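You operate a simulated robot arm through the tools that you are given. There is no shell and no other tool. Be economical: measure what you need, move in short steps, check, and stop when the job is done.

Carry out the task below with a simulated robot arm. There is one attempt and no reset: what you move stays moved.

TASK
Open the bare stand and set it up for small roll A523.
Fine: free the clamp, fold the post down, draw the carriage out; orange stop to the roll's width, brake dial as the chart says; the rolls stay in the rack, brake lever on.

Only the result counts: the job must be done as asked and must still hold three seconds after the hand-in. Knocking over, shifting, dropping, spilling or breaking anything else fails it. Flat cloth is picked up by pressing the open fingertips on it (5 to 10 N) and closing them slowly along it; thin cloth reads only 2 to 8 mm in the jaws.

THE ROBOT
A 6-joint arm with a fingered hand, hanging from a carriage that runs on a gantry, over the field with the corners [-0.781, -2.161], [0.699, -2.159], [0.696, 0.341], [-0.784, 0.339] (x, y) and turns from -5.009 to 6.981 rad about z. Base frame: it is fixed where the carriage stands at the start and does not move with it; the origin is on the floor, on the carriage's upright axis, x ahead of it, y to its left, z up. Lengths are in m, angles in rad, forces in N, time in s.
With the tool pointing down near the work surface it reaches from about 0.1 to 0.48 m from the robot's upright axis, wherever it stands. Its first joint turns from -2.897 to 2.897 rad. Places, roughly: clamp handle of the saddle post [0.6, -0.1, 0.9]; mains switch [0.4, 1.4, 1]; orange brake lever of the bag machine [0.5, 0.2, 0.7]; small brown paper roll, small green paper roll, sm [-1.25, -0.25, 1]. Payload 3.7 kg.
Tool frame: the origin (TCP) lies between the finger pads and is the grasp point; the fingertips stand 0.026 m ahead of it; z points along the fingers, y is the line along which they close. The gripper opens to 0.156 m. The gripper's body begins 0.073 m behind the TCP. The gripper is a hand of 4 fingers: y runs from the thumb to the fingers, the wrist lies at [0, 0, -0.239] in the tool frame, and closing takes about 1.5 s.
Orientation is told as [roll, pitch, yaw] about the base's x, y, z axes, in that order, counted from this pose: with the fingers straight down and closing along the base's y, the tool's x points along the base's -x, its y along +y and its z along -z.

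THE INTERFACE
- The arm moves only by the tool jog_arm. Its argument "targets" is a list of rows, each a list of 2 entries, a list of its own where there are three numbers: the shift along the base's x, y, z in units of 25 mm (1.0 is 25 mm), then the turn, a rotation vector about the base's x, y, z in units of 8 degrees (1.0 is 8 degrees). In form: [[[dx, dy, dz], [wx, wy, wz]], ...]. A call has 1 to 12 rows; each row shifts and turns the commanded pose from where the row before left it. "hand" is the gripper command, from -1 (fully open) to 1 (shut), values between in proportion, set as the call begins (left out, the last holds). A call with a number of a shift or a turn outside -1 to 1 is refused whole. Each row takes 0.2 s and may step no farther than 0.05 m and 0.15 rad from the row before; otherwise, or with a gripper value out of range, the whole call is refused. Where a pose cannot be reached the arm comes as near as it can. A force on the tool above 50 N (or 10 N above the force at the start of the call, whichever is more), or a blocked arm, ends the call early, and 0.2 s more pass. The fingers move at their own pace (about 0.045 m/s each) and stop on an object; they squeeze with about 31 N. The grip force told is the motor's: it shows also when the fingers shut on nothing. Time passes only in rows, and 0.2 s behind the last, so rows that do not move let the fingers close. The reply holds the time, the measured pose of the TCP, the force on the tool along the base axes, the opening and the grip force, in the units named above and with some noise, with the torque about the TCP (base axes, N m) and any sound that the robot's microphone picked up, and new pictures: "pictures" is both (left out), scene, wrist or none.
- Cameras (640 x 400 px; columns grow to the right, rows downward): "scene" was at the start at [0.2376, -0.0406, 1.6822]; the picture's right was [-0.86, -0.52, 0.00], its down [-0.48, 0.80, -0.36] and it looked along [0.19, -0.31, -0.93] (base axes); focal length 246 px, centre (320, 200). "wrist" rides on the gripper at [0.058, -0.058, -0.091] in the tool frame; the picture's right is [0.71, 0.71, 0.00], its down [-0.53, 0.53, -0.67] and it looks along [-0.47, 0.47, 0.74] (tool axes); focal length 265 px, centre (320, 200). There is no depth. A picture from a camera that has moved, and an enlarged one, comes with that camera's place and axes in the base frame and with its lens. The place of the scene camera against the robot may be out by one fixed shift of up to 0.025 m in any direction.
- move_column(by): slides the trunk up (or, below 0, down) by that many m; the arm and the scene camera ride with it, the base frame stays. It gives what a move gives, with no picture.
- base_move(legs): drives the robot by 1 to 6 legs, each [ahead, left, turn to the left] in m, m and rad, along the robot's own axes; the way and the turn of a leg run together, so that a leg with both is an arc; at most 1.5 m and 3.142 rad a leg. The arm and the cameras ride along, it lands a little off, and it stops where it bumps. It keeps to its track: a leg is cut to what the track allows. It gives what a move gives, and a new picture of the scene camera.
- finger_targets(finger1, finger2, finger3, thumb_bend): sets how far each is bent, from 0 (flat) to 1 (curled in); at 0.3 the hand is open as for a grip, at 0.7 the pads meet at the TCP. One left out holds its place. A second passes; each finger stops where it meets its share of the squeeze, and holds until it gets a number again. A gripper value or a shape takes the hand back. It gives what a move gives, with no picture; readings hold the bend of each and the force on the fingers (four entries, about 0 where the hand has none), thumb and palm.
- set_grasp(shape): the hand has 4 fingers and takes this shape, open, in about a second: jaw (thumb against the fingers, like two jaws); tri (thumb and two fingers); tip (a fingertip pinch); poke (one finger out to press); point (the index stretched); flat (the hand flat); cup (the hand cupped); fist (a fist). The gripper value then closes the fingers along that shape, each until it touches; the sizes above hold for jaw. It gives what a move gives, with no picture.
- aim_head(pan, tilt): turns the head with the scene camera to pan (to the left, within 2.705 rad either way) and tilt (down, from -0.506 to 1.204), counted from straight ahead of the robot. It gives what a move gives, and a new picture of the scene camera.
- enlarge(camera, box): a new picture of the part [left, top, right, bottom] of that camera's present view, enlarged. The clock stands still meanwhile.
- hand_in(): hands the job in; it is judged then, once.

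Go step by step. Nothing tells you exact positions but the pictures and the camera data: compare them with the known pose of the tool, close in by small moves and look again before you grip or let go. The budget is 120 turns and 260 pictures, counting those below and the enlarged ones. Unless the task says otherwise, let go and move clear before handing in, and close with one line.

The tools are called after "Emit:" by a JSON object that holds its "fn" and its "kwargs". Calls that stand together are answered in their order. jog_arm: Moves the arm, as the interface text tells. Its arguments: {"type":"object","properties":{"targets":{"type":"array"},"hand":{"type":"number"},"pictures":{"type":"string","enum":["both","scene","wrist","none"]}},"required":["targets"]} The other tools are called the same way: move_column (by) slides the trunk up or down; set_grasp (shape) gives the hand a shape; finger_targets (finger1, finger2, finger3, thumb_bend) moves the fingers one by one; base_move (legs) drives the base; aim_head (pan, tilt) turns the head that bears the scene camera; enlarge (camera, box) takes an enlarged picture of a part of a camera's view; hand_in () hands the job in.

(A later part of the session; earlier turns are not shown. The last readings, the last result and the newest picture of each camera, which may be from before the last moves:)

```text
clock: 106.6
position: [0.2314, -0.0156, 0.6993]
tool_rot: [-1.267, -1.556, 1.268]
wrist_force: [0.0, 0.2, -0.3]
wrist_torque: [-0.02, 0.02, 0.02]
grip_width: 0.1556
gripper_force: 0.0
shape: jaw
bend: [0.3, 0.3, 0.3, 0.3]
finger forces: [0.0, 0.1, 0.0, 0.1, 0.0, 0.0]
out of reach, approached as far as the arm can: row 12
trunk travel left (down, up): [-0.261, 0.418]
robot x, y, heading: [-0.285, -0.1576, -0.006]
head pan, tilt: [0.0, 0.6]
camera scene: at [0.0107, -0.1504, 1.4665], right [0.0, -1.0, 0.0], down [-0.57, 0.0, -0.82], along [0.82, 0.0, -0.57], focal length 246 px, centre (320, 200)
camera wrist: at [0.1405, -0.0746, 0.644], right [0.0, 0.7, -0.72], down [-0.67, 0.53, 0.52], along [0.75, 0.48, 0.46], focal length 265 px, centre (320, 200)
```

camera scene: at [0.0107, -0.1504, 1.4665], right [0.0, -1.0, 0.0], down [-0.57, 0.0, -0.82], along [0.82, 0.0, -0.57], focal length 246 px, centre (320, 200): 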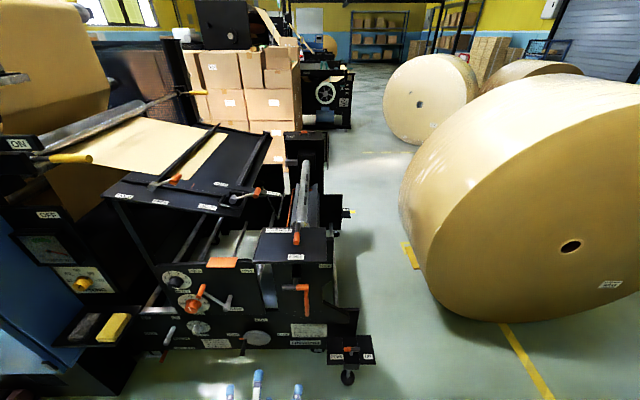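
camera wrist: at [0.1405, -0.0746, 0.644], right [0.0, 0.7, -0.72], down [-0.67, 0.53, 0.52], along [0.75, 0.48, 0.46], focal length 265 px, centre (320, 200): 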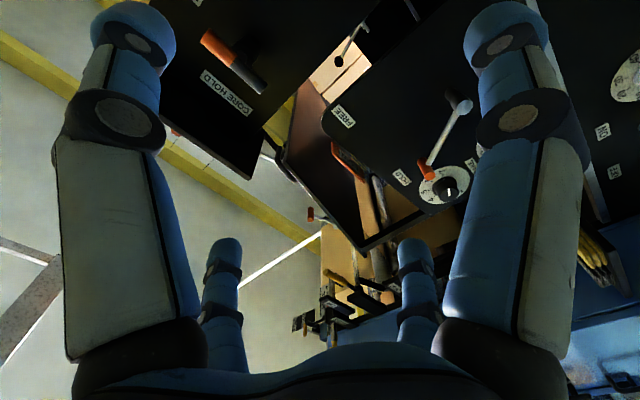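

The wrist view confirms CORE HOLD is up and FREE is right: core is free. I lower and drive toward the D-handle, stopping short.

Emit:
{"fn": "move_column", "kwargs": {"by": -0.069}}

Emit:
{"fn": "base_move", "kwargs": {"legs": [[0.2, -0.089, 0]]}}

Emit:
{"fn": "aim_head", "kwargs": {"pan": 0.2, "tilt": 1.0}}

Emit:
{"fn": "enlarge", "kwargs": {"camera": "scene", "box": [240, 140, 400, 240]}}

Emit:
{"fn": "jog_arm", "kwargs": {"targets": [[[0, 0, 0], [0, 0, 0]]], "pictures": "wrist"}}

```text
clock: 107.6
position: [0.2333, -0.0156, 0.6312]
tool_rot: [-1.244, -1.555, 1.244]
wrist_force: [-0.3, -0.2, -1.0]
wrist_torque: [0.0, -0.03, -0.02]
grip_width: 0.1556
gripper_force: 0.1
shape: jaw
bend: [0.3, 0.3, 0.3, 0.3]
finger forces: [0.0, 0.0, 0.1, 0.0, 0.0, 0.0]
trunk travel left (down, up): [-0.192, 0.487]
robot x, y, heading: [-0.2855, -0.1558, -0.006]
head pan, tilt: [0.0, 0.6]
```

```text
clock: 109.3
position: [0.4317, -0.1088, 0.6318]
tool_rot: [-1.258, -1.555, 1.256]
wrist_force: [0.0, -0.3, -0.1]
wrist_torque: [-0.01, -0.01, 0.03]
grip_width: 0.1561
gripper_force: 0.1
shape: jaw
bend: [0.3, 0.3, 0.3, 0.3]
finger forces: [0.1, 0.1, 0.0, 0.0, 0.0, 0.0]
trunk travel left (down, up): [-0.192, 0.487]
robot x, y, heading: [-0.088, -0.2486, -0.007]
head pan, tilt: [0.0, 0.6]
camera scene: at [0.2101, -0.2415, 1.3979], right [-0.01, -1.0, 0.0], down [-0.56, 0.0, -0.83], along [0.83, -0.01, -0.56], focal length 246 px, centre (320, 200)
```

scene: 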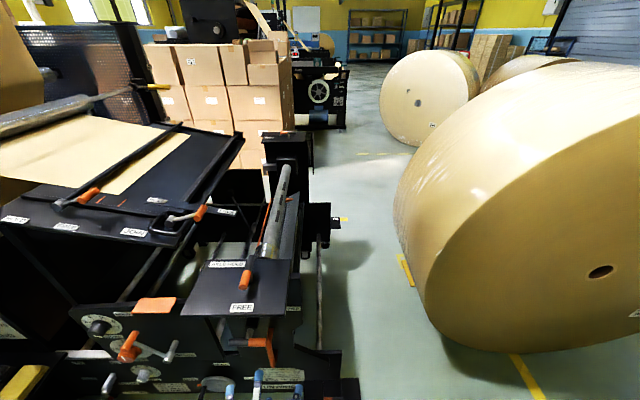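

```text
clock: 110.2
position: [0.4307, -0.1075, 0.6309]
tool_rot: [-1.233, -1.554, 1.231]
wrist_force: [-0.1, 0.6, 0.5]
wrist_torque: [0.0, 0.02, -0.02]
grip_width: 0.156
gripper_force: 0.0
shape: jaw
bend: [0.3, 0.3, 0.3, 0.3]
finger forces: [0.0, 0.1, 0.1, 0.1, 0.0, 0.1]
trunk travel left (down, up): [-0.192, 0.487]
robot x, y, heading: [-0.0855, -0.2454, -0.007]
head pan, tilt: [0.201, 1.0]
camera scene: at [0.1898, -0.2273, 1.3658], right [0.19, -0.98, 0.0], down [-0.83, -0.16, -0.54], along [0.53, 0.1, -0.84], focal length 246 px, centre (320, 200)
```

scene: 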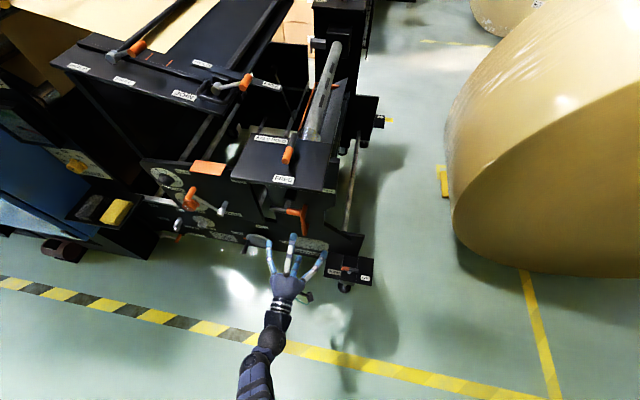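

```text
4.00 times, centred on (320, 190) of scene
camera zoom: at [0.1898, -0.2273, 1.3658], right [0.19, -0.98, 0.0], down [-0.83, -0.16, -0.54], along [0.53, 0.1, -0.84], focal length 984 px, centre (320, 240)
```

zoom: 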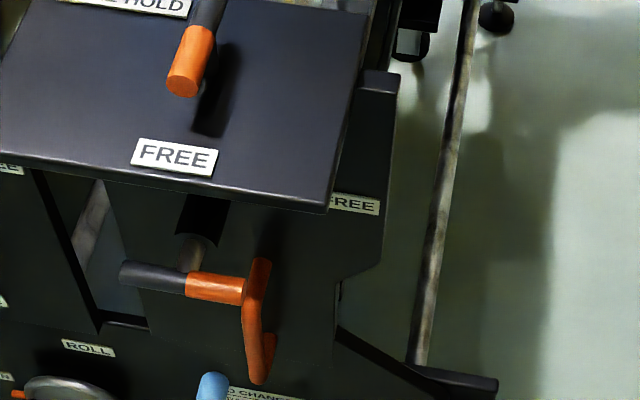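

```text
clock: 110.6
position: [0.432, -0.1078, 0.6317]
tool_rot: [-1.231, -1.556, 1.231]
wrist_force: [0.4, 0.4, -0.1]
wrist_torque: [-0.02, -0.02, 0.02]
grip_width: 0.1561
gripper_force: 0.1
shape: jaw
bend: [0.3, 0.3, 0.3, 0.3]
finger forces: [0.0, 0.0, 0.0, 0.1, 0.0, 0.0]
trunk travel left (down, up): [-0.192, 0.487]
robot x, y, heading: [-0.0861, -0.2456, -0.007]
head pan, tilt: [0.201, 1.0]
camera wrist: at [0.3405, -0.1661, 0.5752], right [0.0, 0.7, -0.72], down [-0.66, 0.54, 0.52], along [0.75, 0.48, 0.46], focal length 265 px, centre (320, 200)
```

wrist: 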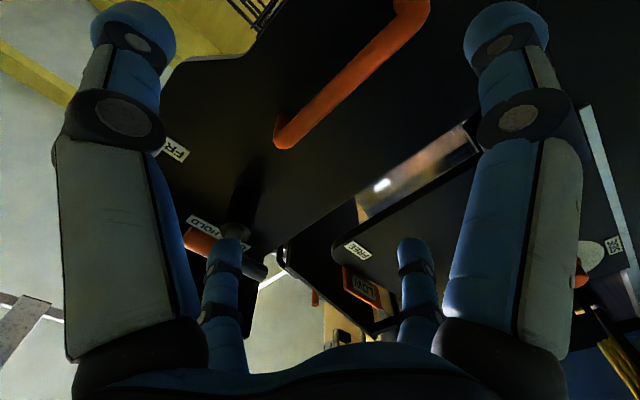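

The D-handle's bar is at y≈−0.118. I shift and advance partway, checking again.

Emit:
{"fn": "base_move", "kwargs": {"legs": [[0.06, -0.01, 0]]}}

Emit:
{"fn": "jog_arm", "kwargs": {"targets": [[[0, 0, 0], [0, 0, 0]]], "pictures": "wrist"}}

```text
clock: 111.6
position: [0.4927, -0.118, 0.6318]
tool_rot: [-1.272, -1.555, 1.269]
wrist_force: [-0.1, -0.1, 0.1]
wrist_torque: [0.01, 0.01, -0.02]
grip_width: 0.1561
gripper_force: 0.1
shape: jaw
bend: [0.3, 0.3, 0.3, 0.3]
finger forces: [0.0, 0.1, 0.1, 0.0, 0.1, 0.1]
trunk travel left (down, up): [-0.192, 0.487]
robot x, y, heading: [-0.0299, -0.2565, -0.006]
head pan, tilt: [0.201, 1.0]
camera scene: at [0.2501, -0.2379, 1.366], right [0.19, -0.98, 0.0], down [-0.83, -0.16, -0.54], along [0.53, 0.1, -0.84], focal length 246 px, centre (320, 200)
```

scene: 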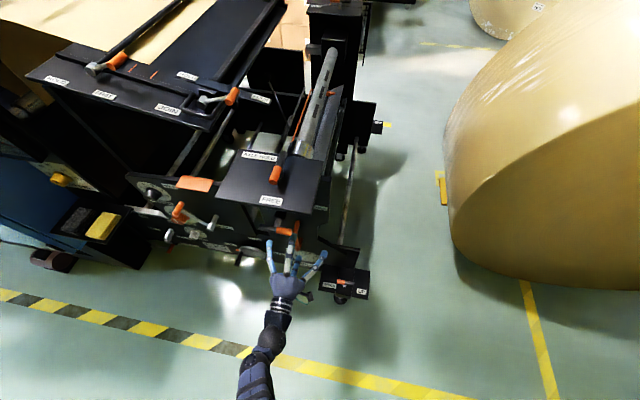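

```text
clock: 112.0
position: [0.4915, -0.1183, 0.6325]
tool_rot: [-1.248, -1.554, 1.246]
wrist_force: [0.0, 0.1, -0.4]
wrist_torque: [0.01, -0.01, 0.02]
grip_width: 0.156
gripper_force: 0.0
shape: jaw
bend: [0.3, 0.3, 0.3, 0.3]
finger forces: [0.0, 0.1, 0.1, 0.0, 0.0, 0.1]
trunk travel left (down, up): [-0.192, 0.487]
robot x, y, heading: [-0.0279, -0.2603, -0.004]
head pan, tilt: [0.201, 1.0]
camera wrist: at [0.4006, -0.1766, 0.5754], right [0.0, 0.7, -0.72], down [-0.66, 0.54, 0.52], along [0.75, 0.48, 0.46], focal length 265 px, centre (320, 200)
```

wrist: 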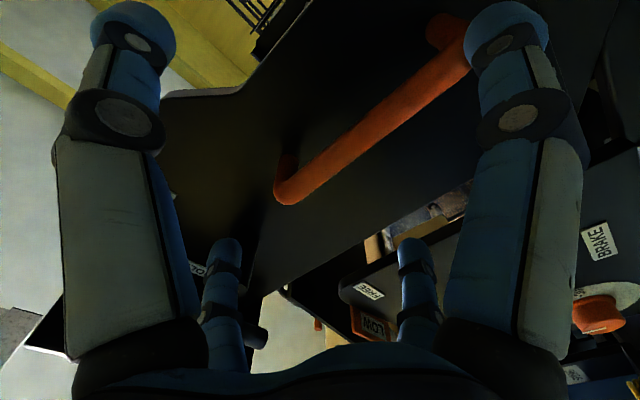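

Bar fixed at x 0.528, y −0.116, z 0.556–0.665. I move TCP onto it and close.

Emit:
{"fn": "jog_arm", "kwargs": {"targets": [[[0, 0, -0.9], [0, 0, 0]], [[0.75, 0.1, 0], [0, 0, 0]], [[0.75, 0, 0], [0, 0, 0]], [[0, 0, 0], [0, 0, 0]]], "pictures": "wrist"}}

```text
clock: 113.0
position: [0.5152, -0.1146, 0.6367]
tool_rot: [-1.012, -1.551, 1.012]
wrist_force: [-5.1, -3.0, -1.0]
wrist_torque: [-0.22, 0.46, -0.03]
grip_width: 0.1561
gripper_force: 0.0
shape: jaw
bend: [0.25, 0.3, 0.3, 0.3]
finger forces: [4.8, 0.0, 0.0, 0.1, 0.0, 0.0]
out of reach, approached as far as the arm can: row 1, 2, 3
trunk travel left (down, up): [-0.192, 0.487]
robot x, y, heading: [-0.0287, -0.2594, -0.012]
head pan, tilt: [0.201, 1.0]
camera wrist: at [0.4236, -0.1737, 0.5812], right [-0.01, 0.7, -0.72], down [-0.66, 0.53, 0.52], along [0.75, 0.48, 0.46], focal length 265 px, centre (320, 200)
```

wrist: 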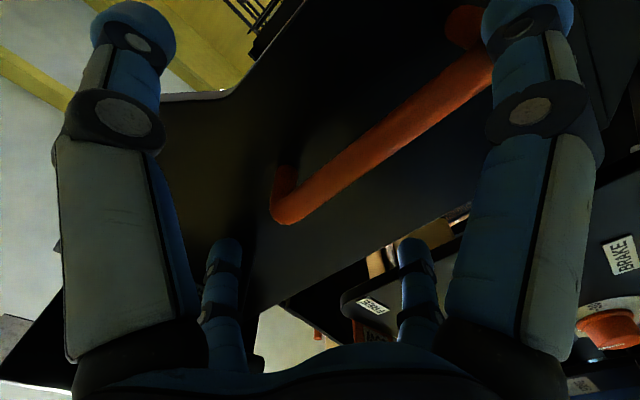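

One finger touched something. I back off a bit, narrow the hand, lower with the column, then re-approach.

Emit:
{"fn": "jog_arm", "kwargs": {"targets": [[[-0.8, 0, 0], [0, 0, 0]], [[-0.2, 0, 0], [0, 0, 0]], [[0, 0, 0], [0, 0, 0]], [[0, 0, 0], [0, 0, 0]], [[0, 0, 0], [0, 0, 0]]], "hand": -0.1, "pictures": "wrist"}}

Emit:
{"fn": "move_column", "kwargs": {"by": -0.025}}

```text
clock: 114.2
position: [0.4905, -0.1149, 0.6375]
tool_rot: [-1.236, -1.555, 1.234]
wrist_force: [-0.2, 0.5, -0.1]
wrist_torque: [0.02, 0.0, 0.03]
grip_width: 0.0862
gripper_force: 0.1
shape: jaw
bend: [0.34, 0.34, 0.34, 0.7]
finger forces: [0.1, 0.1, 0.0, 0.1, 0.1, 0.1]
trunk travel left (down, up): [-0.192, 0.487]
robot x, y, heading: [-0.0293, -0.2544, -0.007]
head pan, tilt: [0.201, 1.0]
camera wrist: at [0.4004, -0.1721, 0.5812], right [0.0, 0.7, -0.72], down [-0.66, 0.54, 0.52], along [0.75, 0.48, 0.46], focal length 265 px, centre (320, 200)
```

wrist: 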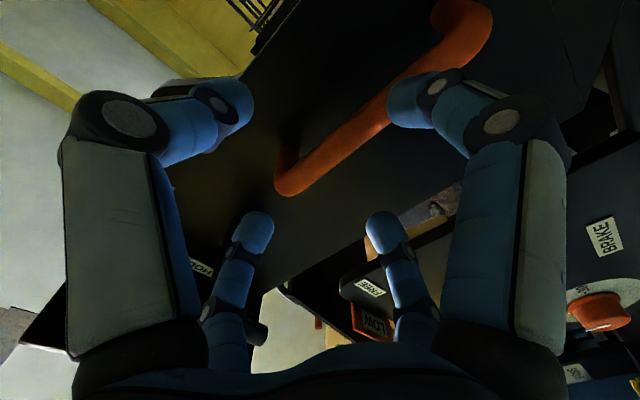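

```text
clock: 114.9
position: [0.4929, -0.1146, 0.6124]
tool_rot: [-1.24, -1.555, 1.236]
wrist_force: [-0.2, -0.2, 0.4]
wrist_torque: [0.01, 0.02, 0.02]
grip_width: 0.0861
gripper_force: 0.1
shape: jaw
bend: [0.34, 0.34, 0.34, 0.7]
finger forces: [0.1, 0.1, 0.0, 0.0, 0.0, 0.1]
trunk travel left (down, up): [-0.167, 0.512]
robot x, y, heading: [-0.0282, -0.2546, -0.006]
head pan, tilt: [0.201, 1.0]
```

The thumb leads when closing, so I offset the hand 2 cm to −y and drive in.

Emit:
{"fn": "base_move", "kwargs": {"legs": [[0.0, -0.025, 0], [0.036, 0, 0]]}}

Emit:
{"fn": "jog_arm", "kwargs": {"targets": [[[0, 0, 0], [0, 0, 0]]], "pictures": "wrist"}}

```text
clock: 116.1
position: [0.5288, -0.1404, 0.6128]
tool_rot: [-1.289, -1.557, 1.286]
wrist_force: [0.7, -0.4, 0.5]
wrist_torque: [-0.01, 0.01, 0.0]
grip_width: 0.0861
gripper_force: 0.1
shape: jaw
bend: [0.34, 0.34, 0.34, 0.7]
finger forces: [0.0, 0.0, 0.2, 0.0, 0.1, 0.0]
trunk travel left (down, up): [-0.167, 0.512]
robot x, y, heading: [0.0103, -0.2831, -0.008]
head pan, tilt: [0.201, 1.0]
camera scene: at [0.2868, -0.2633, 1.341], right [0.19, -0.98, 0.0], down [-0.83, -0.16, -0.54], along [0.53, 0.1, -0.84], focal length 246 px, centre (320, 200)
```

scene: 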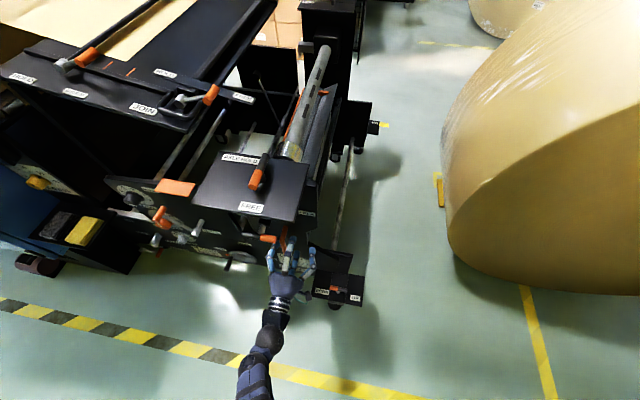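

```text
clock: 116.5
position: [0.5283, -0.1395, 0.6127]
tool_rot: [-1.252, -1.555, 1.247]
wrist_force: [0.8, 0.5, 0.1]
wrist_torque: [0.01, -0.02, 0.0]
grip_width: 0.0862
gripper_force: 0.1
shape: jaw
bend: [0.34, 0.34, 0.34, 0.7]
finger forces: [0.1, 0.1, 0.0, 0.1, 0.1, 0.1]
trunk travel left (down, up): [-0.167, 0.512]
robot x, y, heading: [0.0121, -0.2829, -0.01]
head pan, tilt: [0.201, 1.0]
camera wrist: at [0.4373, -0.1976, 0.5563], right [0.0, 0.7, -0.72], down [-0.66, 0.54, 0.52], along [0.75, 0.48, 0.46], focal length 265 px, centre (320, 200)
```

wrist: 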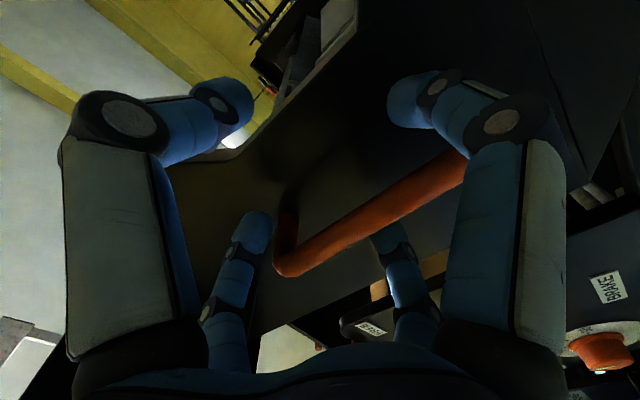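

The bar is between thumb and fingers. I close.

Emit:
{"fn": "jog_arm", "kwargs": {"targets": [[[0, 0, 0], [0, 0, 0]], [[0, 0, 0], [0, 0, 0]], [[0, 0, 0], [0, 0, 0]], [[0, 0, 0], [0, 0, 0]], [[0, 0, 0], [0, 0, 0]], [[0, 0, 0], [0, 0, 0]], [[0, 0, 0], [0, 0, 0]]], "hand": 1, "pictures": "wrist"}}

```text
clock: 118.1
position: [0.5319, -0.1323, 0.6147]
tool_rot: [-1.321, -1.563, 1.323]
wrist_force: [8.7, 16.6, -2.3]
wrist_torque: [-0.01, 0.01, -0.03]
grip_width: 0.0001
gripper_force: 31.3
shape: jaw
bend: [0.7, 0.8, 0.7, 0.7]
finger forces: [2.9, 22.8, 3.6, 0.0, 0.0, 0.1]
trunk travel left (down, up): [-0.167, 0.512]
robot x, y, heading: [0.0075, -0.2799, -0.008]
head pan, tilt: [0.201, 1.0]
camera wrist: at [0.4406, -0.1901, 0.5576], right [0.0, 0.7, -0.71], down [-0.67, 0.53, 0.52], along [0.74, 0.48, 0.47], focal length 265 px, centre (320, 200)
```

wrist: 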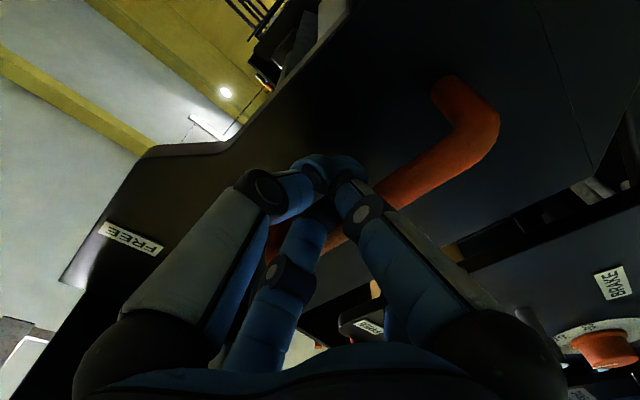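

The hand shut beside the bar (only one finger hooks it). I reopen, recentre and set the fingers individually.

Emit:
{"fn": "finger_targets", "kwargs": {"finger1": 0.35, "finger2": 0.35, "finger3": 0.35, "thumb_bend": 0.4}}

Emit:
{"fn": "jog_arm", "kwargs": {"targets": [[[0, 0.6, 0], [0, 0, 0]], [[0, 0.5, 0], [0, 0, 0]], [[0, 0, 0], [0, 0, 0]]], "pictures": "wrist"}}

```text
clock: 119.1
position: [0.5285, -0.1401, 0.6123]
tool_rot: [-1.241, -1.555, 1.235]
wrist_force: [-0.2, 0.1, 0.8]
wrist_torque: [0.0, 0.0, -0.03]
grip_width: 0.0861
gripper_force: 0.0
shape: fingers
bend: [0.35, 0.35, 0.35, 0.4]
finger forces: [0.0, 0.1, 0.1, 0.1, 0.0, 0.1]
trunk travel left (down, up): [-0.167, 0.512]
robot x, y, heading: [0.0083, -0.2849, -0.009]
head pan, tilt: [0.201, 1.0]
```

```text
clock: 119.9
position: [0.5273, -0.1144, 0.6159]
tool_rot: [-1.252, -1.554, 1.246]
wrist_force: [2.2, -3.8, -2.2]
wrist_torque: [-0.36, -0.12, -0.06]
grip_width: 0.0847
gripper_force: 2.4
shape: fingers
bend: [0.34, 0.35, 0.35, 0.4]
finger forces: [4.8, 0.1, 0.1, 0.1, 0.0, 0.1]
out of reach, approached as far as the arm can: row 2
trunk travel left (down, up): [-0.167, 0.512]
robot x, y, heading: [0.0094, -0.2852, -0.007]
head pan, tilt: [0.201, 1.0]
camera wrist: at [0.4348, -0.1721, 0.5605], right [0.0, 0.69, -0.72], down [-0.66, 0.54, 0.52], along [0.75, 0.48, 0.46], focal length 265 px, centre (320, 200)
```

wrist: 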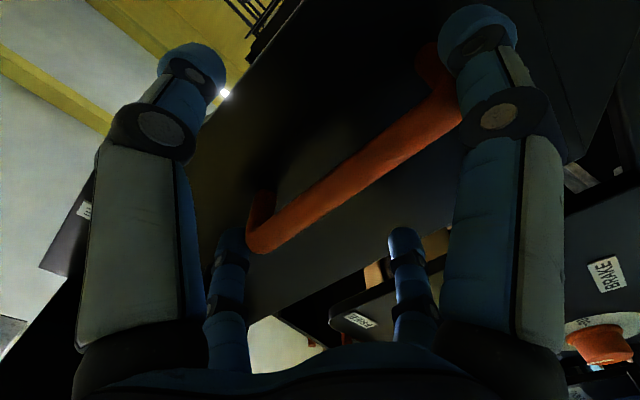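

I now see the hand is a 4-digit cross (thumb −y, finger2 +y, fingers 1/3 below/above). I back out, spread fingers 1 and 3 flat, and use thumb plus finger2 only.

Emit:
{"fn": "base_move", "kwargs": {"legs": [[-0.05, 0, 0]]}}

Emit:
{"fn": "finger_targets", "kwargs": {"finger1": 0.05, "finger2": 0.4, "finger3": 0.05, "thumb_bend": 0.4}}

Emit:
{"fn": "jog_arm", "kwargs": {"targets": [[[0, 0, 0], [0, 0, 0]]], "pictures": "wrist"}}

```text
clock: 120.9
position: [0.4744, -0.1112, 0.617]
tool_rot: [-1.202, -1.554, 1.201]
wrist_force: [0.0, -0.7, 1.1]
wrist_torque: [0.01, -0.01, -0.01]
grip_width: 0.0865
gripper_force: 0.0
shape: fingers
bend: [0.35, 0.35, 0.35, 0.4]
finger forces: [0.1, 0.0, 0.0, 0.0, 0.0, 0.1]
trunk travel left (down, up): [-0.167, 0.512]
robot x, y, heading: [-0.0428, -0.283, -0.006]
head pan, tilt: [0.201, 1.0]
camera scene: at [0.2358, -0.2628, 1.3406], right [0.19, -0.98, 0.0], down [-0.83, -0.16, -0.54], along [0.53, 0.1, -0.84], focal length 246 px, centre (320, 200)
```

scene: 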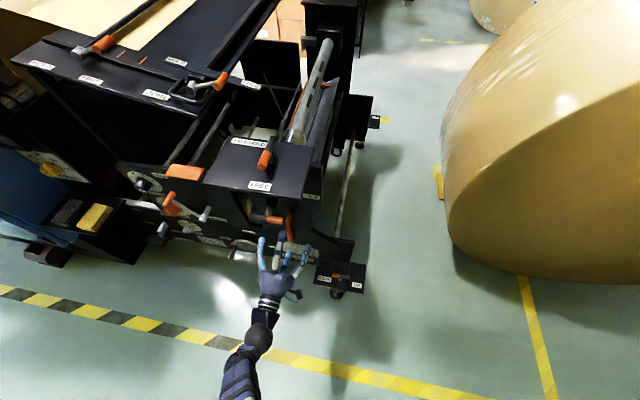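

```text
clock: 121.9
position: [0.4759, -0.1115, 0.6182]
tool_rot: [-1.239, -1.554, 1.238]
wrist_force: [-0.1, 1.2, 0.0]
wrist_torque: [-0.04, 0.0, 0.01]
grip_width: 0.1192
gripper_force: 0.0
shape: fingers
bend: [0.05, 0.4, 0.05, 0.4]
finger forces: [0.1, 0.0, 0.0, 0.1, 0.0, 0.1]
trunk travel left (down, up): [-0.167, 0.512]
robot x, y, heading: [-0.0425, -0.2809, -0.009]
head pan, tilt: [0.201, 1.0]
```

```text
clock: 122.3
position: [0.4754, -0.1118, 0.6169]
tool_rot: [-1.24, -1.554, 1.237]
wrist_force: [-0.6, 1.0, -0.5]
wrist_torque: [0.02, 0.02, 0.0]
grip_width: 0.119
gripper_force: 0.1
shape: fingers
bend: [0.05, 0.4, 0.05, 0.4]
finger forces: [0.1, 0.0, 0.0, 0.0, 0.0, 0.0]
trunk travel left (down, up): [-0.167, 0.512]
robot x, y, heading: [-0.0443, -0.2812, -0.01]
head pan, tilt: [0.201, 1.0]
camera wrist: at [0.3848, -0.1691, 0.5606], right [0.0, 0.7, -0.72], down [-0.66, 0.53, 0.52], along [0.75, 0.48, 0.46], focal length 265 px, centre (320, 200)
```

wrist: 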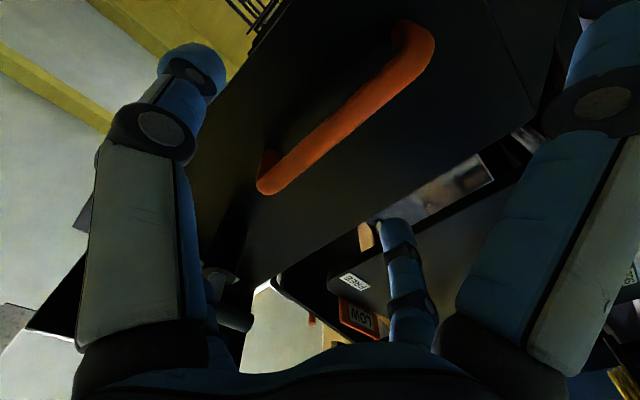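

Emit:
{"fn": "base_move", "kwargs": {"legs": [[0.054, 0, 0]]}}

Emit:
{"fn": "finger_targets", "kwargs": {"finger2": 0.8, "thumb_bend": 0.8}}

Emit:
{"fn": "jog_arm", "kwargs": {"targets": [[[0, 0, 0], [0, 0, 0]]], "pictures": "wrist"}}

```text
clock: 123.2
position: [0.5306, -0.1118, 0.6162]
tool_rot: [-1.284, -1.555, 1.279]
wrist_force: [0.2, 0.0, 0.3]
wrist_torque: [-0.01, 0.03, 0.03]
grip_width: 0.1188
gripper_force: 0.1
shape: fingers
bend: [0.05, 0.4, 0.05, 0.4]
finger forces: [0.1, 0.1, 0.1, 0.0, 0.1, 0.1]
trunk travel left (down, up): [-0.167, 0.512]
robot x, y, heading: [0.0119, -0.2841, -0.009]
head pan, tilt: [0.201, 1.0]
camera scene: at [0.2908, -0.2634, 1.341], right [0.19, -0.98, 0.0], down [-0.83, -0.16, -0.54], along [0.53, 0.1, -0.84], focal length 246 px, centre (320, 200)
```

scene: 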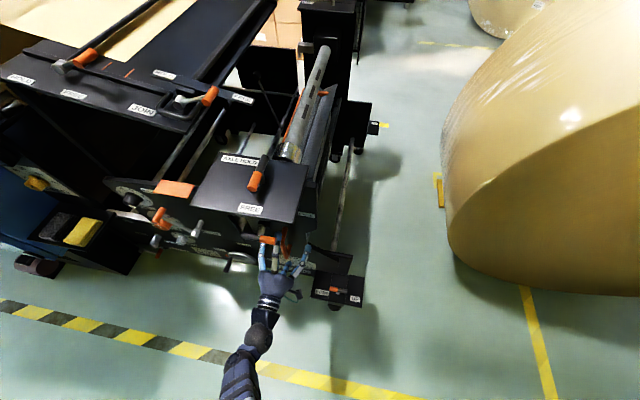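

```text
clock: 124.2
position: [0.533, -0.1128, 0.6169]
tool_rot: [-1.334, -1.554, 1.329]
wrist_force: [9.2, -1.8, -4.2]
wrist_torque: [-0.03, 0.05, -0.05]
grip_width: 0.1002
gripper_force: 10.3
shape: fingers
bend: [0.05, 0.74, 0.05, 0.74]
finger forces: [0.0, 9.7, 0.0, 0.0, 11.2, 0.1]
trunk travel left (down, up): [-0.167, 0.512]
robot x, y, heading: [0.0163, -0.2831, -0.006]
head pan, tilt: [0.201, 1.0]
```

```text
clock: 124.6
position: [0.5324, -0.1122, 0.6182]
tool_rot: [-1.343, -1.556, 1.341]
wrist_force: [10.5, -3.1, -4.0]
wrist_torque: [0.0, 0.0, -0.01]
grip_width: 0.1
gripper_force: 10.2
shape: fingers
bend: [0.05, 0.74, 0.05, 0.74]
finger forces: [0.0, 9.7, 0.0, 0.0, 11.5, 0.0]
trunk travel left (down, up): [-0.167, 0.512]
robot x, y, heading: [0.0141, -0.2855, -0.008]
head pan, tilt: [0.201, 1.0]
camera wrist: at [0.4416, -0.1709, 0.5613], right [0.0, 0.7, -0.72], down [-0.66, 0.54, 0.52], along [0.75, 0.48, 0.46], focal length 265 px, centre (320, 200)
```

wrist: 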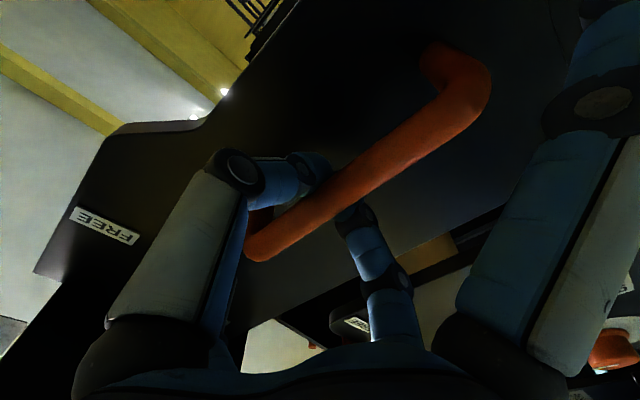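

Gripped between thumb and finger2. I start the sideways fold: arc about a pivot near (y −0.274, z 0.44).

Emit:
{"fn": "jog_arm", "kwargs": {"targets": [[[0, -0.366, 0.306], [0.358, 0, 0]], [[0, -0.366, 0.306], [0.358, 0, 0]], [[0, -0.39, 0.27], [0.358, 0, 0]], [[0, -0.39, 0.27], [0.358, 0, 0]]], "pictures": "wrist"}}

```text
clock: 125.6
position: [0.5308, -0.1487, 0.6477]
tool_rot: [1.559, -1.384, -1.561]
wrist_force: [7.9, 8.2, -6.5]
wrist_torque: [-0.09, 0.02, -0.09]
grip_width: 0.0995
gripper_force: 11.0
shape: fingers
bend: [0.05, 0.61, 0.05, 0.79]
finger forces: [0.1, 15.8, 0.0, 0.1, 5.5, 0.0]
trunk travel left (down, up): [-0.167, 0.512]
robot x, y, heading: [0.0096, -0.2825, -0.005]
head pan, tilt: [0.201, 1.0]
camera wrist: at [0.44, -0.1948, 0.5807], right [0.0, 0.83, -0.56], down [-0.67, 0.42, 0.62], along [0.75, 0.37, 0.55], focal length 265 px, centre (320, 200)
```

wrist: 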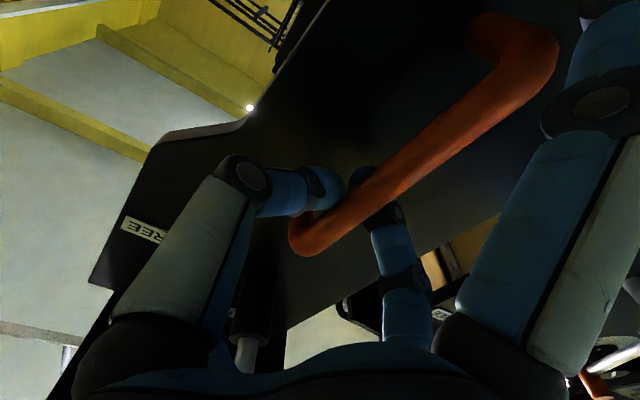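

The post is moving with low force. I check the scene to refine the pivot.

Emit:
{"fn": "enlarge", "kwargs": {"camera": "scene", "box": [200, 150, 400, 275]}}

```text
3.20 times, centred on (300, 212) of scene
camera zoom: at [0.291, -0.2626, 1.3412], right [0.19, -0.98, 0.0], down [-0.83, -0.16, -0.54], along [0.53, 0.1, -0.84], focal length 787 px, centre (384, 160)
```

zoom: 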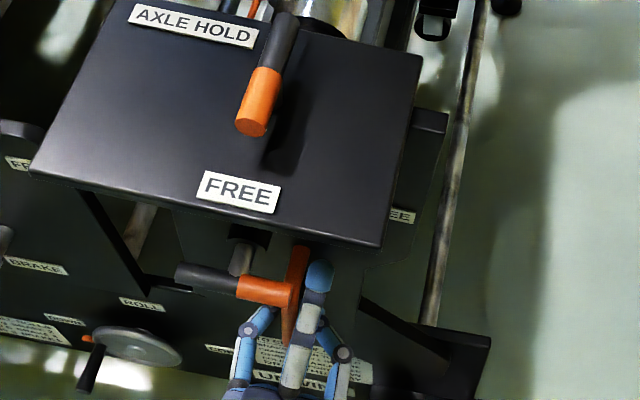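

The handle moved about 0.12 rad; pivot looks closer to (−0.22, 0.42). I continue with a corrected arc.

Emit:
{"fn": "jog_arm", "kwargs": {"targets": [[[0, -0.35, -0.25], [0.3, 0, 0]], [[0, -0.4, -0.15], [0.36, 0, 0]], [[0, -0.45, -0.1], [0.36, 0, 0]], [[0, -0.5, 0], [0.4, 0, 0]]], "pictures": "wrist"}}

```text
clock: 126.6
position: [0.5353, -0.191, 0.6374]
tool_rot: [1.578, -1.184, -1.581]
wrist_force: [7.2, 11.0, 12.7]
wrist_torque: [0.16, 0.04, -0.11]
grip_width: 0.0996
gripper_force: 8.1
shape: fingers
bend: [0.05, 0.6, 0.05, 0.8]
finger forces: [0.0, 15.7, 0.0, 0.0, 0.8, 0.0]
trunk travel left (down, up): [-0.167, 0.512]
robot x, y, heading: [0.0143, -0.2804, -0.009]
head pan, tilt: [0.201, 1.0]
camera wrist: at [0.4442, -0.2219, 0.5622], right [0.0, 0.92, -0.39], down [-0.67, 0.29, 0.68], along [0.74, 0.26, 0.62], focal length 265 px, centre (320, 200)
```

wrist: 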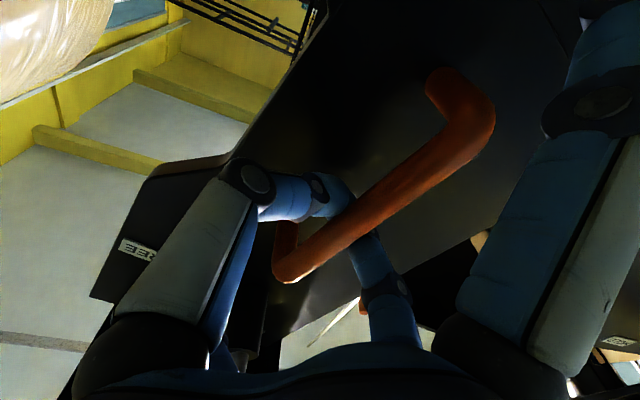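

The fit gives pivot (−0.215, 0.417), post at 0.31 rad. I continue along that arc.

Emit:
{"fn": "jog_arm", "kwargs": {"targets": [[[0, -0.425, 0.05], [0.358, 0, 0]], [[0, -0.425, 0.05], [0.358, 0, 0]], [[0, -0.428, 0.015], [0.358, 0, 0]], [[0, -0.428, 0.015], [0.358, 0, 0]], [[0, -0.43, -0.028], [0.358, 0, 0]], [[0, -0.43, -0.028], [0.358, 0, 0]]], "pictures": "wrist"}}

```text
clock: 128.0
position: [0.535, -0.2594, 0.6368]
tool_rot: [1.562, -0.889, -1.568]
wrist_force: [15.9, -6.1, 7.7]
wrist_torque: [0.11, 0.17, -0.15]
grip_width: 0.0997
gripper_force: 10.8
shape: fingers
bend: [0.05, 0.73, 0.05, 0.77]
finger forces: [0.0, 13.8, 0.0, 0.0, 8.1, 0.0]
trunk travel left (down, up): [-0.167, 0.512]
robot x, y, heading: [0.0131, -0.2807, -0.006]
head pan, tilt: [0.201, 1.0]
camera wrist: at [0.4437, -0.2677, 0.5554], right [0.0, 0.99, -0.1], down [-0.66, 0.08, 0.74], along [0.75, 0.07, 0.66], focal length 265 px, centre (320, 200)
```

wrist: 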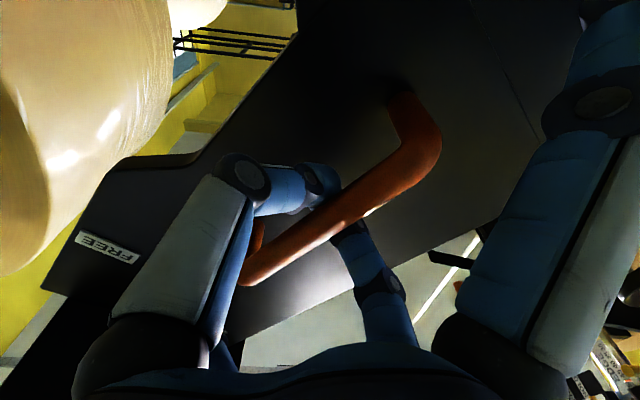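

Tracking well at 0.71 rad. I continue four steps with the refined pivot.

Emit:
{"fn": "jog_arm", "kwargs": {"targets": [[[0, -0.412, -0.068], [0.358, 0, 0]], [[0, -0.412, -0.068], [0.358, 0, 0]], [[0, -0.402, -0.106], [0.358, 0, 0]], [[0, -0.402, -0.106], [0.358, 0, 0]], [[0, -0.39, -0.144], [0.358, 0, 0]], [[0, -0.39, -0.144], [0.358, 0, 0]], [[0, -0.374, -0.184], [0.358, 0, 0]], [[0, -0.374, -0.184], [0.358, 0, 0]]], "pictures": "both"}}

```text
clock: 129.8
position: [0.5313, -0.3487, 0.6089]
tool_rot: [1.561, -0.498, -1.573]
wrist_force: [10.3, -28.5, -19.6]
wrist_torque: [-0.27, -0.04, -0.14]
grip_width: 0.1027
gripper_force: 15.5
shape: fingers
bend: [0.05, 0.77, 0.05, 0.62]
finger forces: [0.0, 2.4, 0.1, 0.0, 28.4, 0.0]
trunk travel left (down, up): [-0.167, 0.512]
robot x, y, heading: [0.0148, -0.2822, -0.01]
head pan, tilt: [0.201, 1.0]
camera scene: at [0.291, -0.268, 1.3408], right [0.19, -0.98, 0.0], down [-0.83, -0.16, -0.54], along [0.53, 0.1, -0.84], focal length 246 px, centre (320, 200)
camera wrist: at [0.4387, -0.3224, 0.5315], right [0.01, 0.96, 0.28], down [-0.66, -0.21, 0.72], along [0.75, -0.2, 0.63], focal length 265 px, centre (320, 200)
```

scene: 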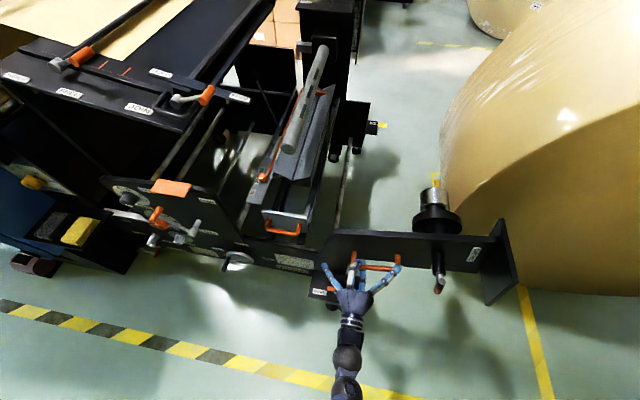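
wrist: 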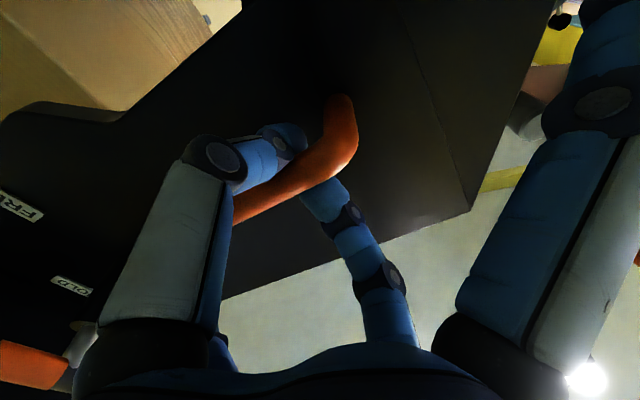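

The post has swung nearly horizontal and hangs on the thumb. I ease it down until the force drops.

Emit:
{"fn": "jog_arm", "kwargs": {"targets": [[[0, -0.35, -0.25], [0.6, 0, 0]], [[0, -0.35, -0.25], [0.6, 0, 0]], [[0, -0.3, -0.3], [0.6, 0, 0]]], "pictures": "both"}}

```text
clock: 130.6
position: [0.5308, -0.3713, 0.589]
tool_rot: [1.562, -0.245, -1.573]
wrist_force: [10.3, -26.8, -24.1]
wrist_torque: [-0.43, -0.11, -0.16]
grip_width: 0.1031
gripper_force: 17.8
shape: fingers
bend: [0.05, 0.77, 0.05, 0.61]
finger forces: [0.1, 1.9, 0.0, 0.1, 32.5, 0.1]
trunk travel left (down, up): [-0.167, 0.512]
robot x, y, heading: [0.0132, -0.282, -0.003]
head pan, tilt: [0.201, 1.0]
camera scene: at [0.2908, -0.2676, 1.3408], right [0.19, -0.98, 0.0], down [-0.83, -0.16, -0.54], along [0.53, 0.1, -0.84], focal length 246 px, centre (320, 200)
camera wrist: at [0.4398, -0.3279, 0.5197], right [0.01, 0.86, 0.51], down [-0.66, -0.38, 0.64], along [0.75, -0.35, 0.57], focal length 265 px, centre (320, 200)
```

scene: 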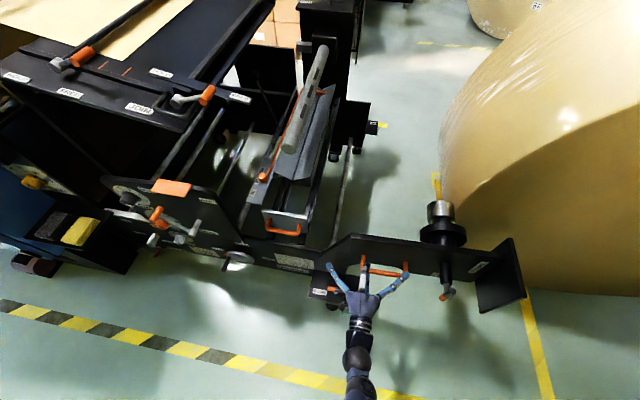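
wrist: 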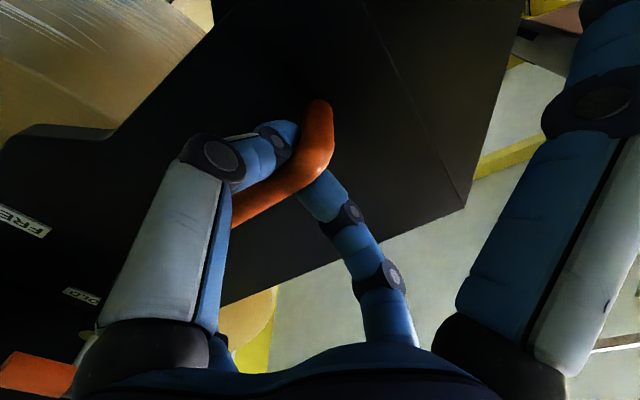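

Still descending; I keep easing it down.

Emit:
{"fn": "jog_arm", "kwargs": {"targets": [[[0, -0.3, -0.3], [0.4, 0, 0]], [[0, -0.3, -0.3], [0.4, 0, 0]], [[0, -0.3, -0.35], [0.4, 0, 0]], [[0, -0.25, -0.35], [0.4, 0, 0]]], "pictures": "both"}}

```text
clock: 131.6
position: [0.5203, -0.3927, 0.5888]
tool_rot: [1.566, -0.009, -1.562]
wrist_force: [18.1, 15.0, -23.4]
wrist_torque: [0.36, -0.03, 0.27]
grip_width: 0.1044
gripper_force: 17.0
shape: fingers
bend: [0.05, 0.77, 0.05, 0.61]
finger forces: [0.0, 3.1, 0.1, 0.0, 30.3, 0.0]
out of reach, approached as far as the arm can: row 2, 3, 4
trunk travel left (down, up): [-0.167, 0.512]
robot x, y, heading: [0.0173, -0.2801, -0.006]
head pan, tilt: [0.201, 1.0]
camera scene: at [0.2922, -0.2606, 1.3413], right [0.19, -0.98, 0.0], down [-0.82, -0.16, -0.54], along [0.53, 0.11, -0.84], focal length 246 px, centre (320, 200)
camera wrist: at [0.4275, -0.3365, 0.5313], right [0.0, 0.71, 0.7], down [-0.66, -0.53, 0.54], along [0.75, -0.46, 0.47], focal length 265 px, centre (320, 200)
```

scene: 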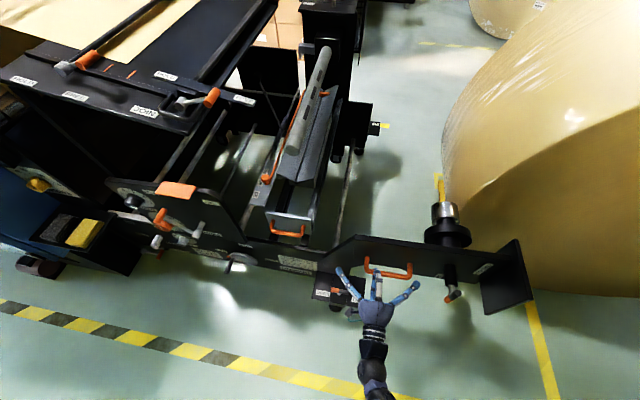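
wrist: 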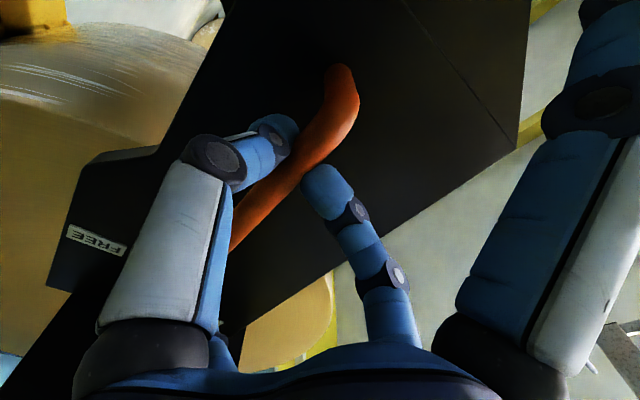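

The arm hits its reach limit; I lower with the column instead.

Emit:
{"fn": "move_column", "kwargs": {"by": -0.03}}

Emit:
{"fn": "jog_arm", "kwargs": {"targets": [[[0, -0.3, 0], [0, 0, 0]], [[0, 0, 0], [0, 0, 0]]], "pictures": "both"}}

```text
clock: 132.3
position: [0.5109, -0.4019, 0.5616]
tool_rot: [1.575, -0.014, -1.571]
wrist_force: [-25.2, 4.5, 26.8]
wrist_torque: [0.2, -0.97, 0.31]
grip_width: 0.0996
gripper_force: 17.7
shape: fingers
bend: [0.05, 0.75, 0.05, 0.8]
finger forces: [0.1, 35.3, 0.0, 0.0, 0.0, 0.0]
trunk travel left (down, up): [-0.137, 0.542]
robot x, y, heading: [0.0127, -0.2803, -0.006]
head pan, tilt: [0.201, 1.0]
```

```text
clock: 132.9
position: [0.5107, -0.4066, 0.5621]
tool_rot: [1.569, -0.009, -1.567]
wrist_force: [-22.4, 6.7, 26.4]
wrist_torque: [0.17, -0.93, 0.4]
grip_width: 0.0998
gripper_force: 16.9
shape: fingers
bend: [0.05, 0.56, 0.05, 0.8]
finger forces: [0.1, 33.5, 0.0, 0.1, 0.0, 0.1]
trunk travel left (down, up): [-0.137, 0.542]
robot x, y, heading: [0.0155, -0.2813, -0.01]
head pan, tilt: [0.201, 1.0]
camera scene: at [0.2876, -0.2624, 1.3101], right [0.19, -0.98, 0.0], down [-0.83, -0.16, -0.54], along [0.53, 0.1, -0.84], focal length 246 px, centre (320, 200)
camera wrist: at [0.4203, -0.3491, 0.5034], right [0.0, 0.71, 0.7], down [-0.67, -0.52, 0.53], along [0.75, -0.47, 0.48], focal length 265 px, centre (320, 200)
```

scene: 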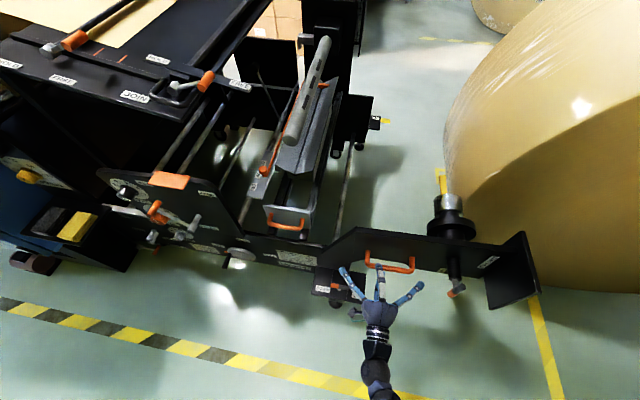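
wrist: 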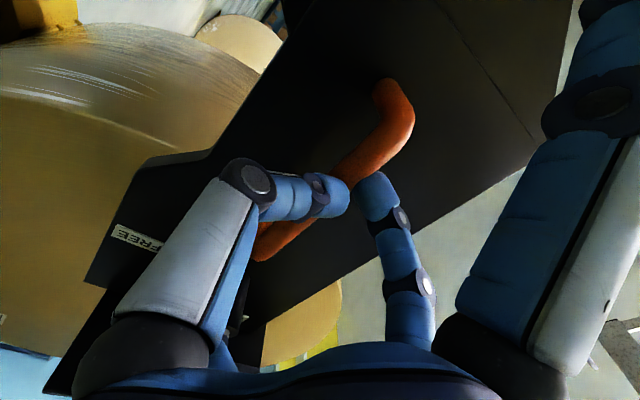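

The post now rests on its stop (the bar pushes up on the hand). I open and back out.

Emit:
{"fn": "finger_targets", "kwargs": {"finger2": 0.2, "thumb_bend": 0.2}}

Emit:
{"fn": "base_move", "kwargs": {"legs": [[-0.25, 0, 0]]}}

Emit:
{"fn": "aim_head", "kwargs": {"pan": 0.1, "tilt": 0.8}}

Emit:
{"fn": "enlarge", "kwargs": {"camera": "scene", "box": [240, 140, 400, 240]}}

```text
clock: 133.9
position: [0.5156, -0.4083, 0.561]
tool_rot: [1.567, -0.013, -1.567]
wrist_force: [0.7, 0.6, -0.3]
wrist_torque: [0.02, 0.03, 0.01]
grip_width: 0.1356
gripper_force: 0.0
shape: fingers
bend: [0.05, 0.2, 0.05, 0.2]
finger forces: [0.1, 0.0, 0.0, 0.0, 0.0, 0.1]
trunk travel left (down, up): [-0.137, 0.542]
robot x, y, heading: [0.0132, -0.2843, -0.007]
head pan, tilt: [0.201, 1.0]
```

```text
clock: 135.8
position: [0.2616, -0.4062, 0.561]
tool_rot: [1.568, -0.014, -1.566]
wrist_force: [0.0, -0.2, 0.5]
wrist_torque: [0.01, -0.03, -0.02]
grip_width: 0.1356
gripper_force: 0.1
shape: fingers
bend: [0.05, 0.2, 0.05, 0.2]
finger forces: [0.0, 0.0, 0.0, 0.0, 0.0, 0.0]
trunk travel left (down, up): [-0.137, 0.542]
robot x, y, heading: [-0.239, -0.284, -0.004]
head pan, tilt: [0.201, 1.0]
camera scene: at [0.0355, -0.2611, 1.3107], right [0.2, -0.98, 0.0], down [-0.83, -0.16, -0.54], along [0.53, 0.11, -0.84], focal length 246 px, centre (320, 200)
```

scene: 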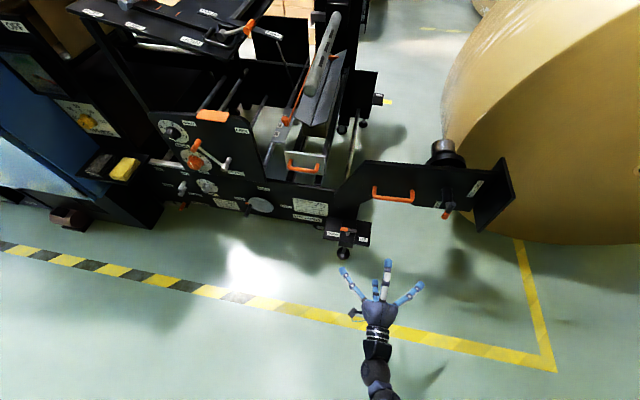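

```text
clock: 136.5
position: [0.2619, -0.4065, 0.5614]
tool_rot: [1.567, -0.014, -1.566]
wrist_force: [0.4, 1.4, 0.0]
wrist_torque: [0.01, -0.01, 0.0]
grip_width: 0.1357
gripper_force: 0.0
shape: fingers
bend: [0.05, 0.2, 0.05, 0.2]
finger forces: [0.0, 0.1, 0.0, 0.1, 0.0, 0.1]
trunk travel left (down, up): [-0.137, 0.542]
robot x, y, heading: [-0.2402, -0.2836, -0.006]
head pan, tilt: [0.099, 0.799]
camera scene: at [0.0479, -0.267, 1.3259], right [0.1, -1.0, 0.0], down [-0.71, -0.07, -0.7], along [0.69, 0.07, -0.72], focal length 246 px, centre (320, 200)
```

scene: 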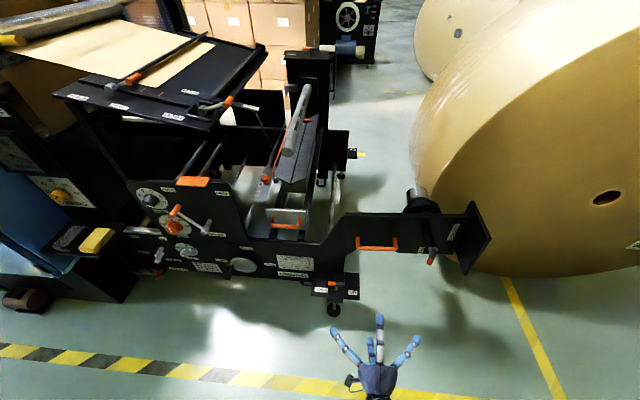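

```text
4.00 times, centred on (320, 190) of scene
camera zoom: at [0.0479, -0.267, 1.3259], right [0.1, -1.0, 0.0], down [-0.71, -0.07, -0.7], along [0.69, 0.07, -0.72], focal length 984 px, centre (320, 240)
```

zoom: 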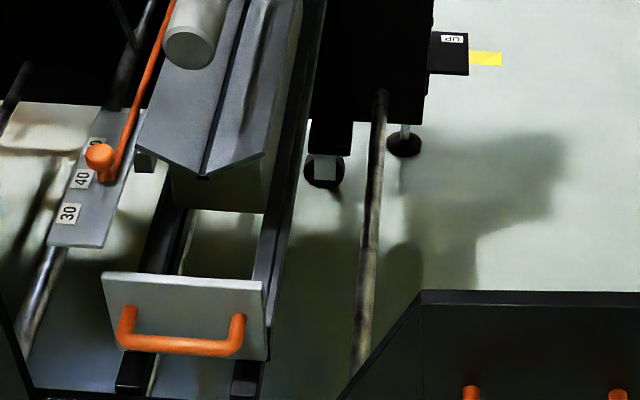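

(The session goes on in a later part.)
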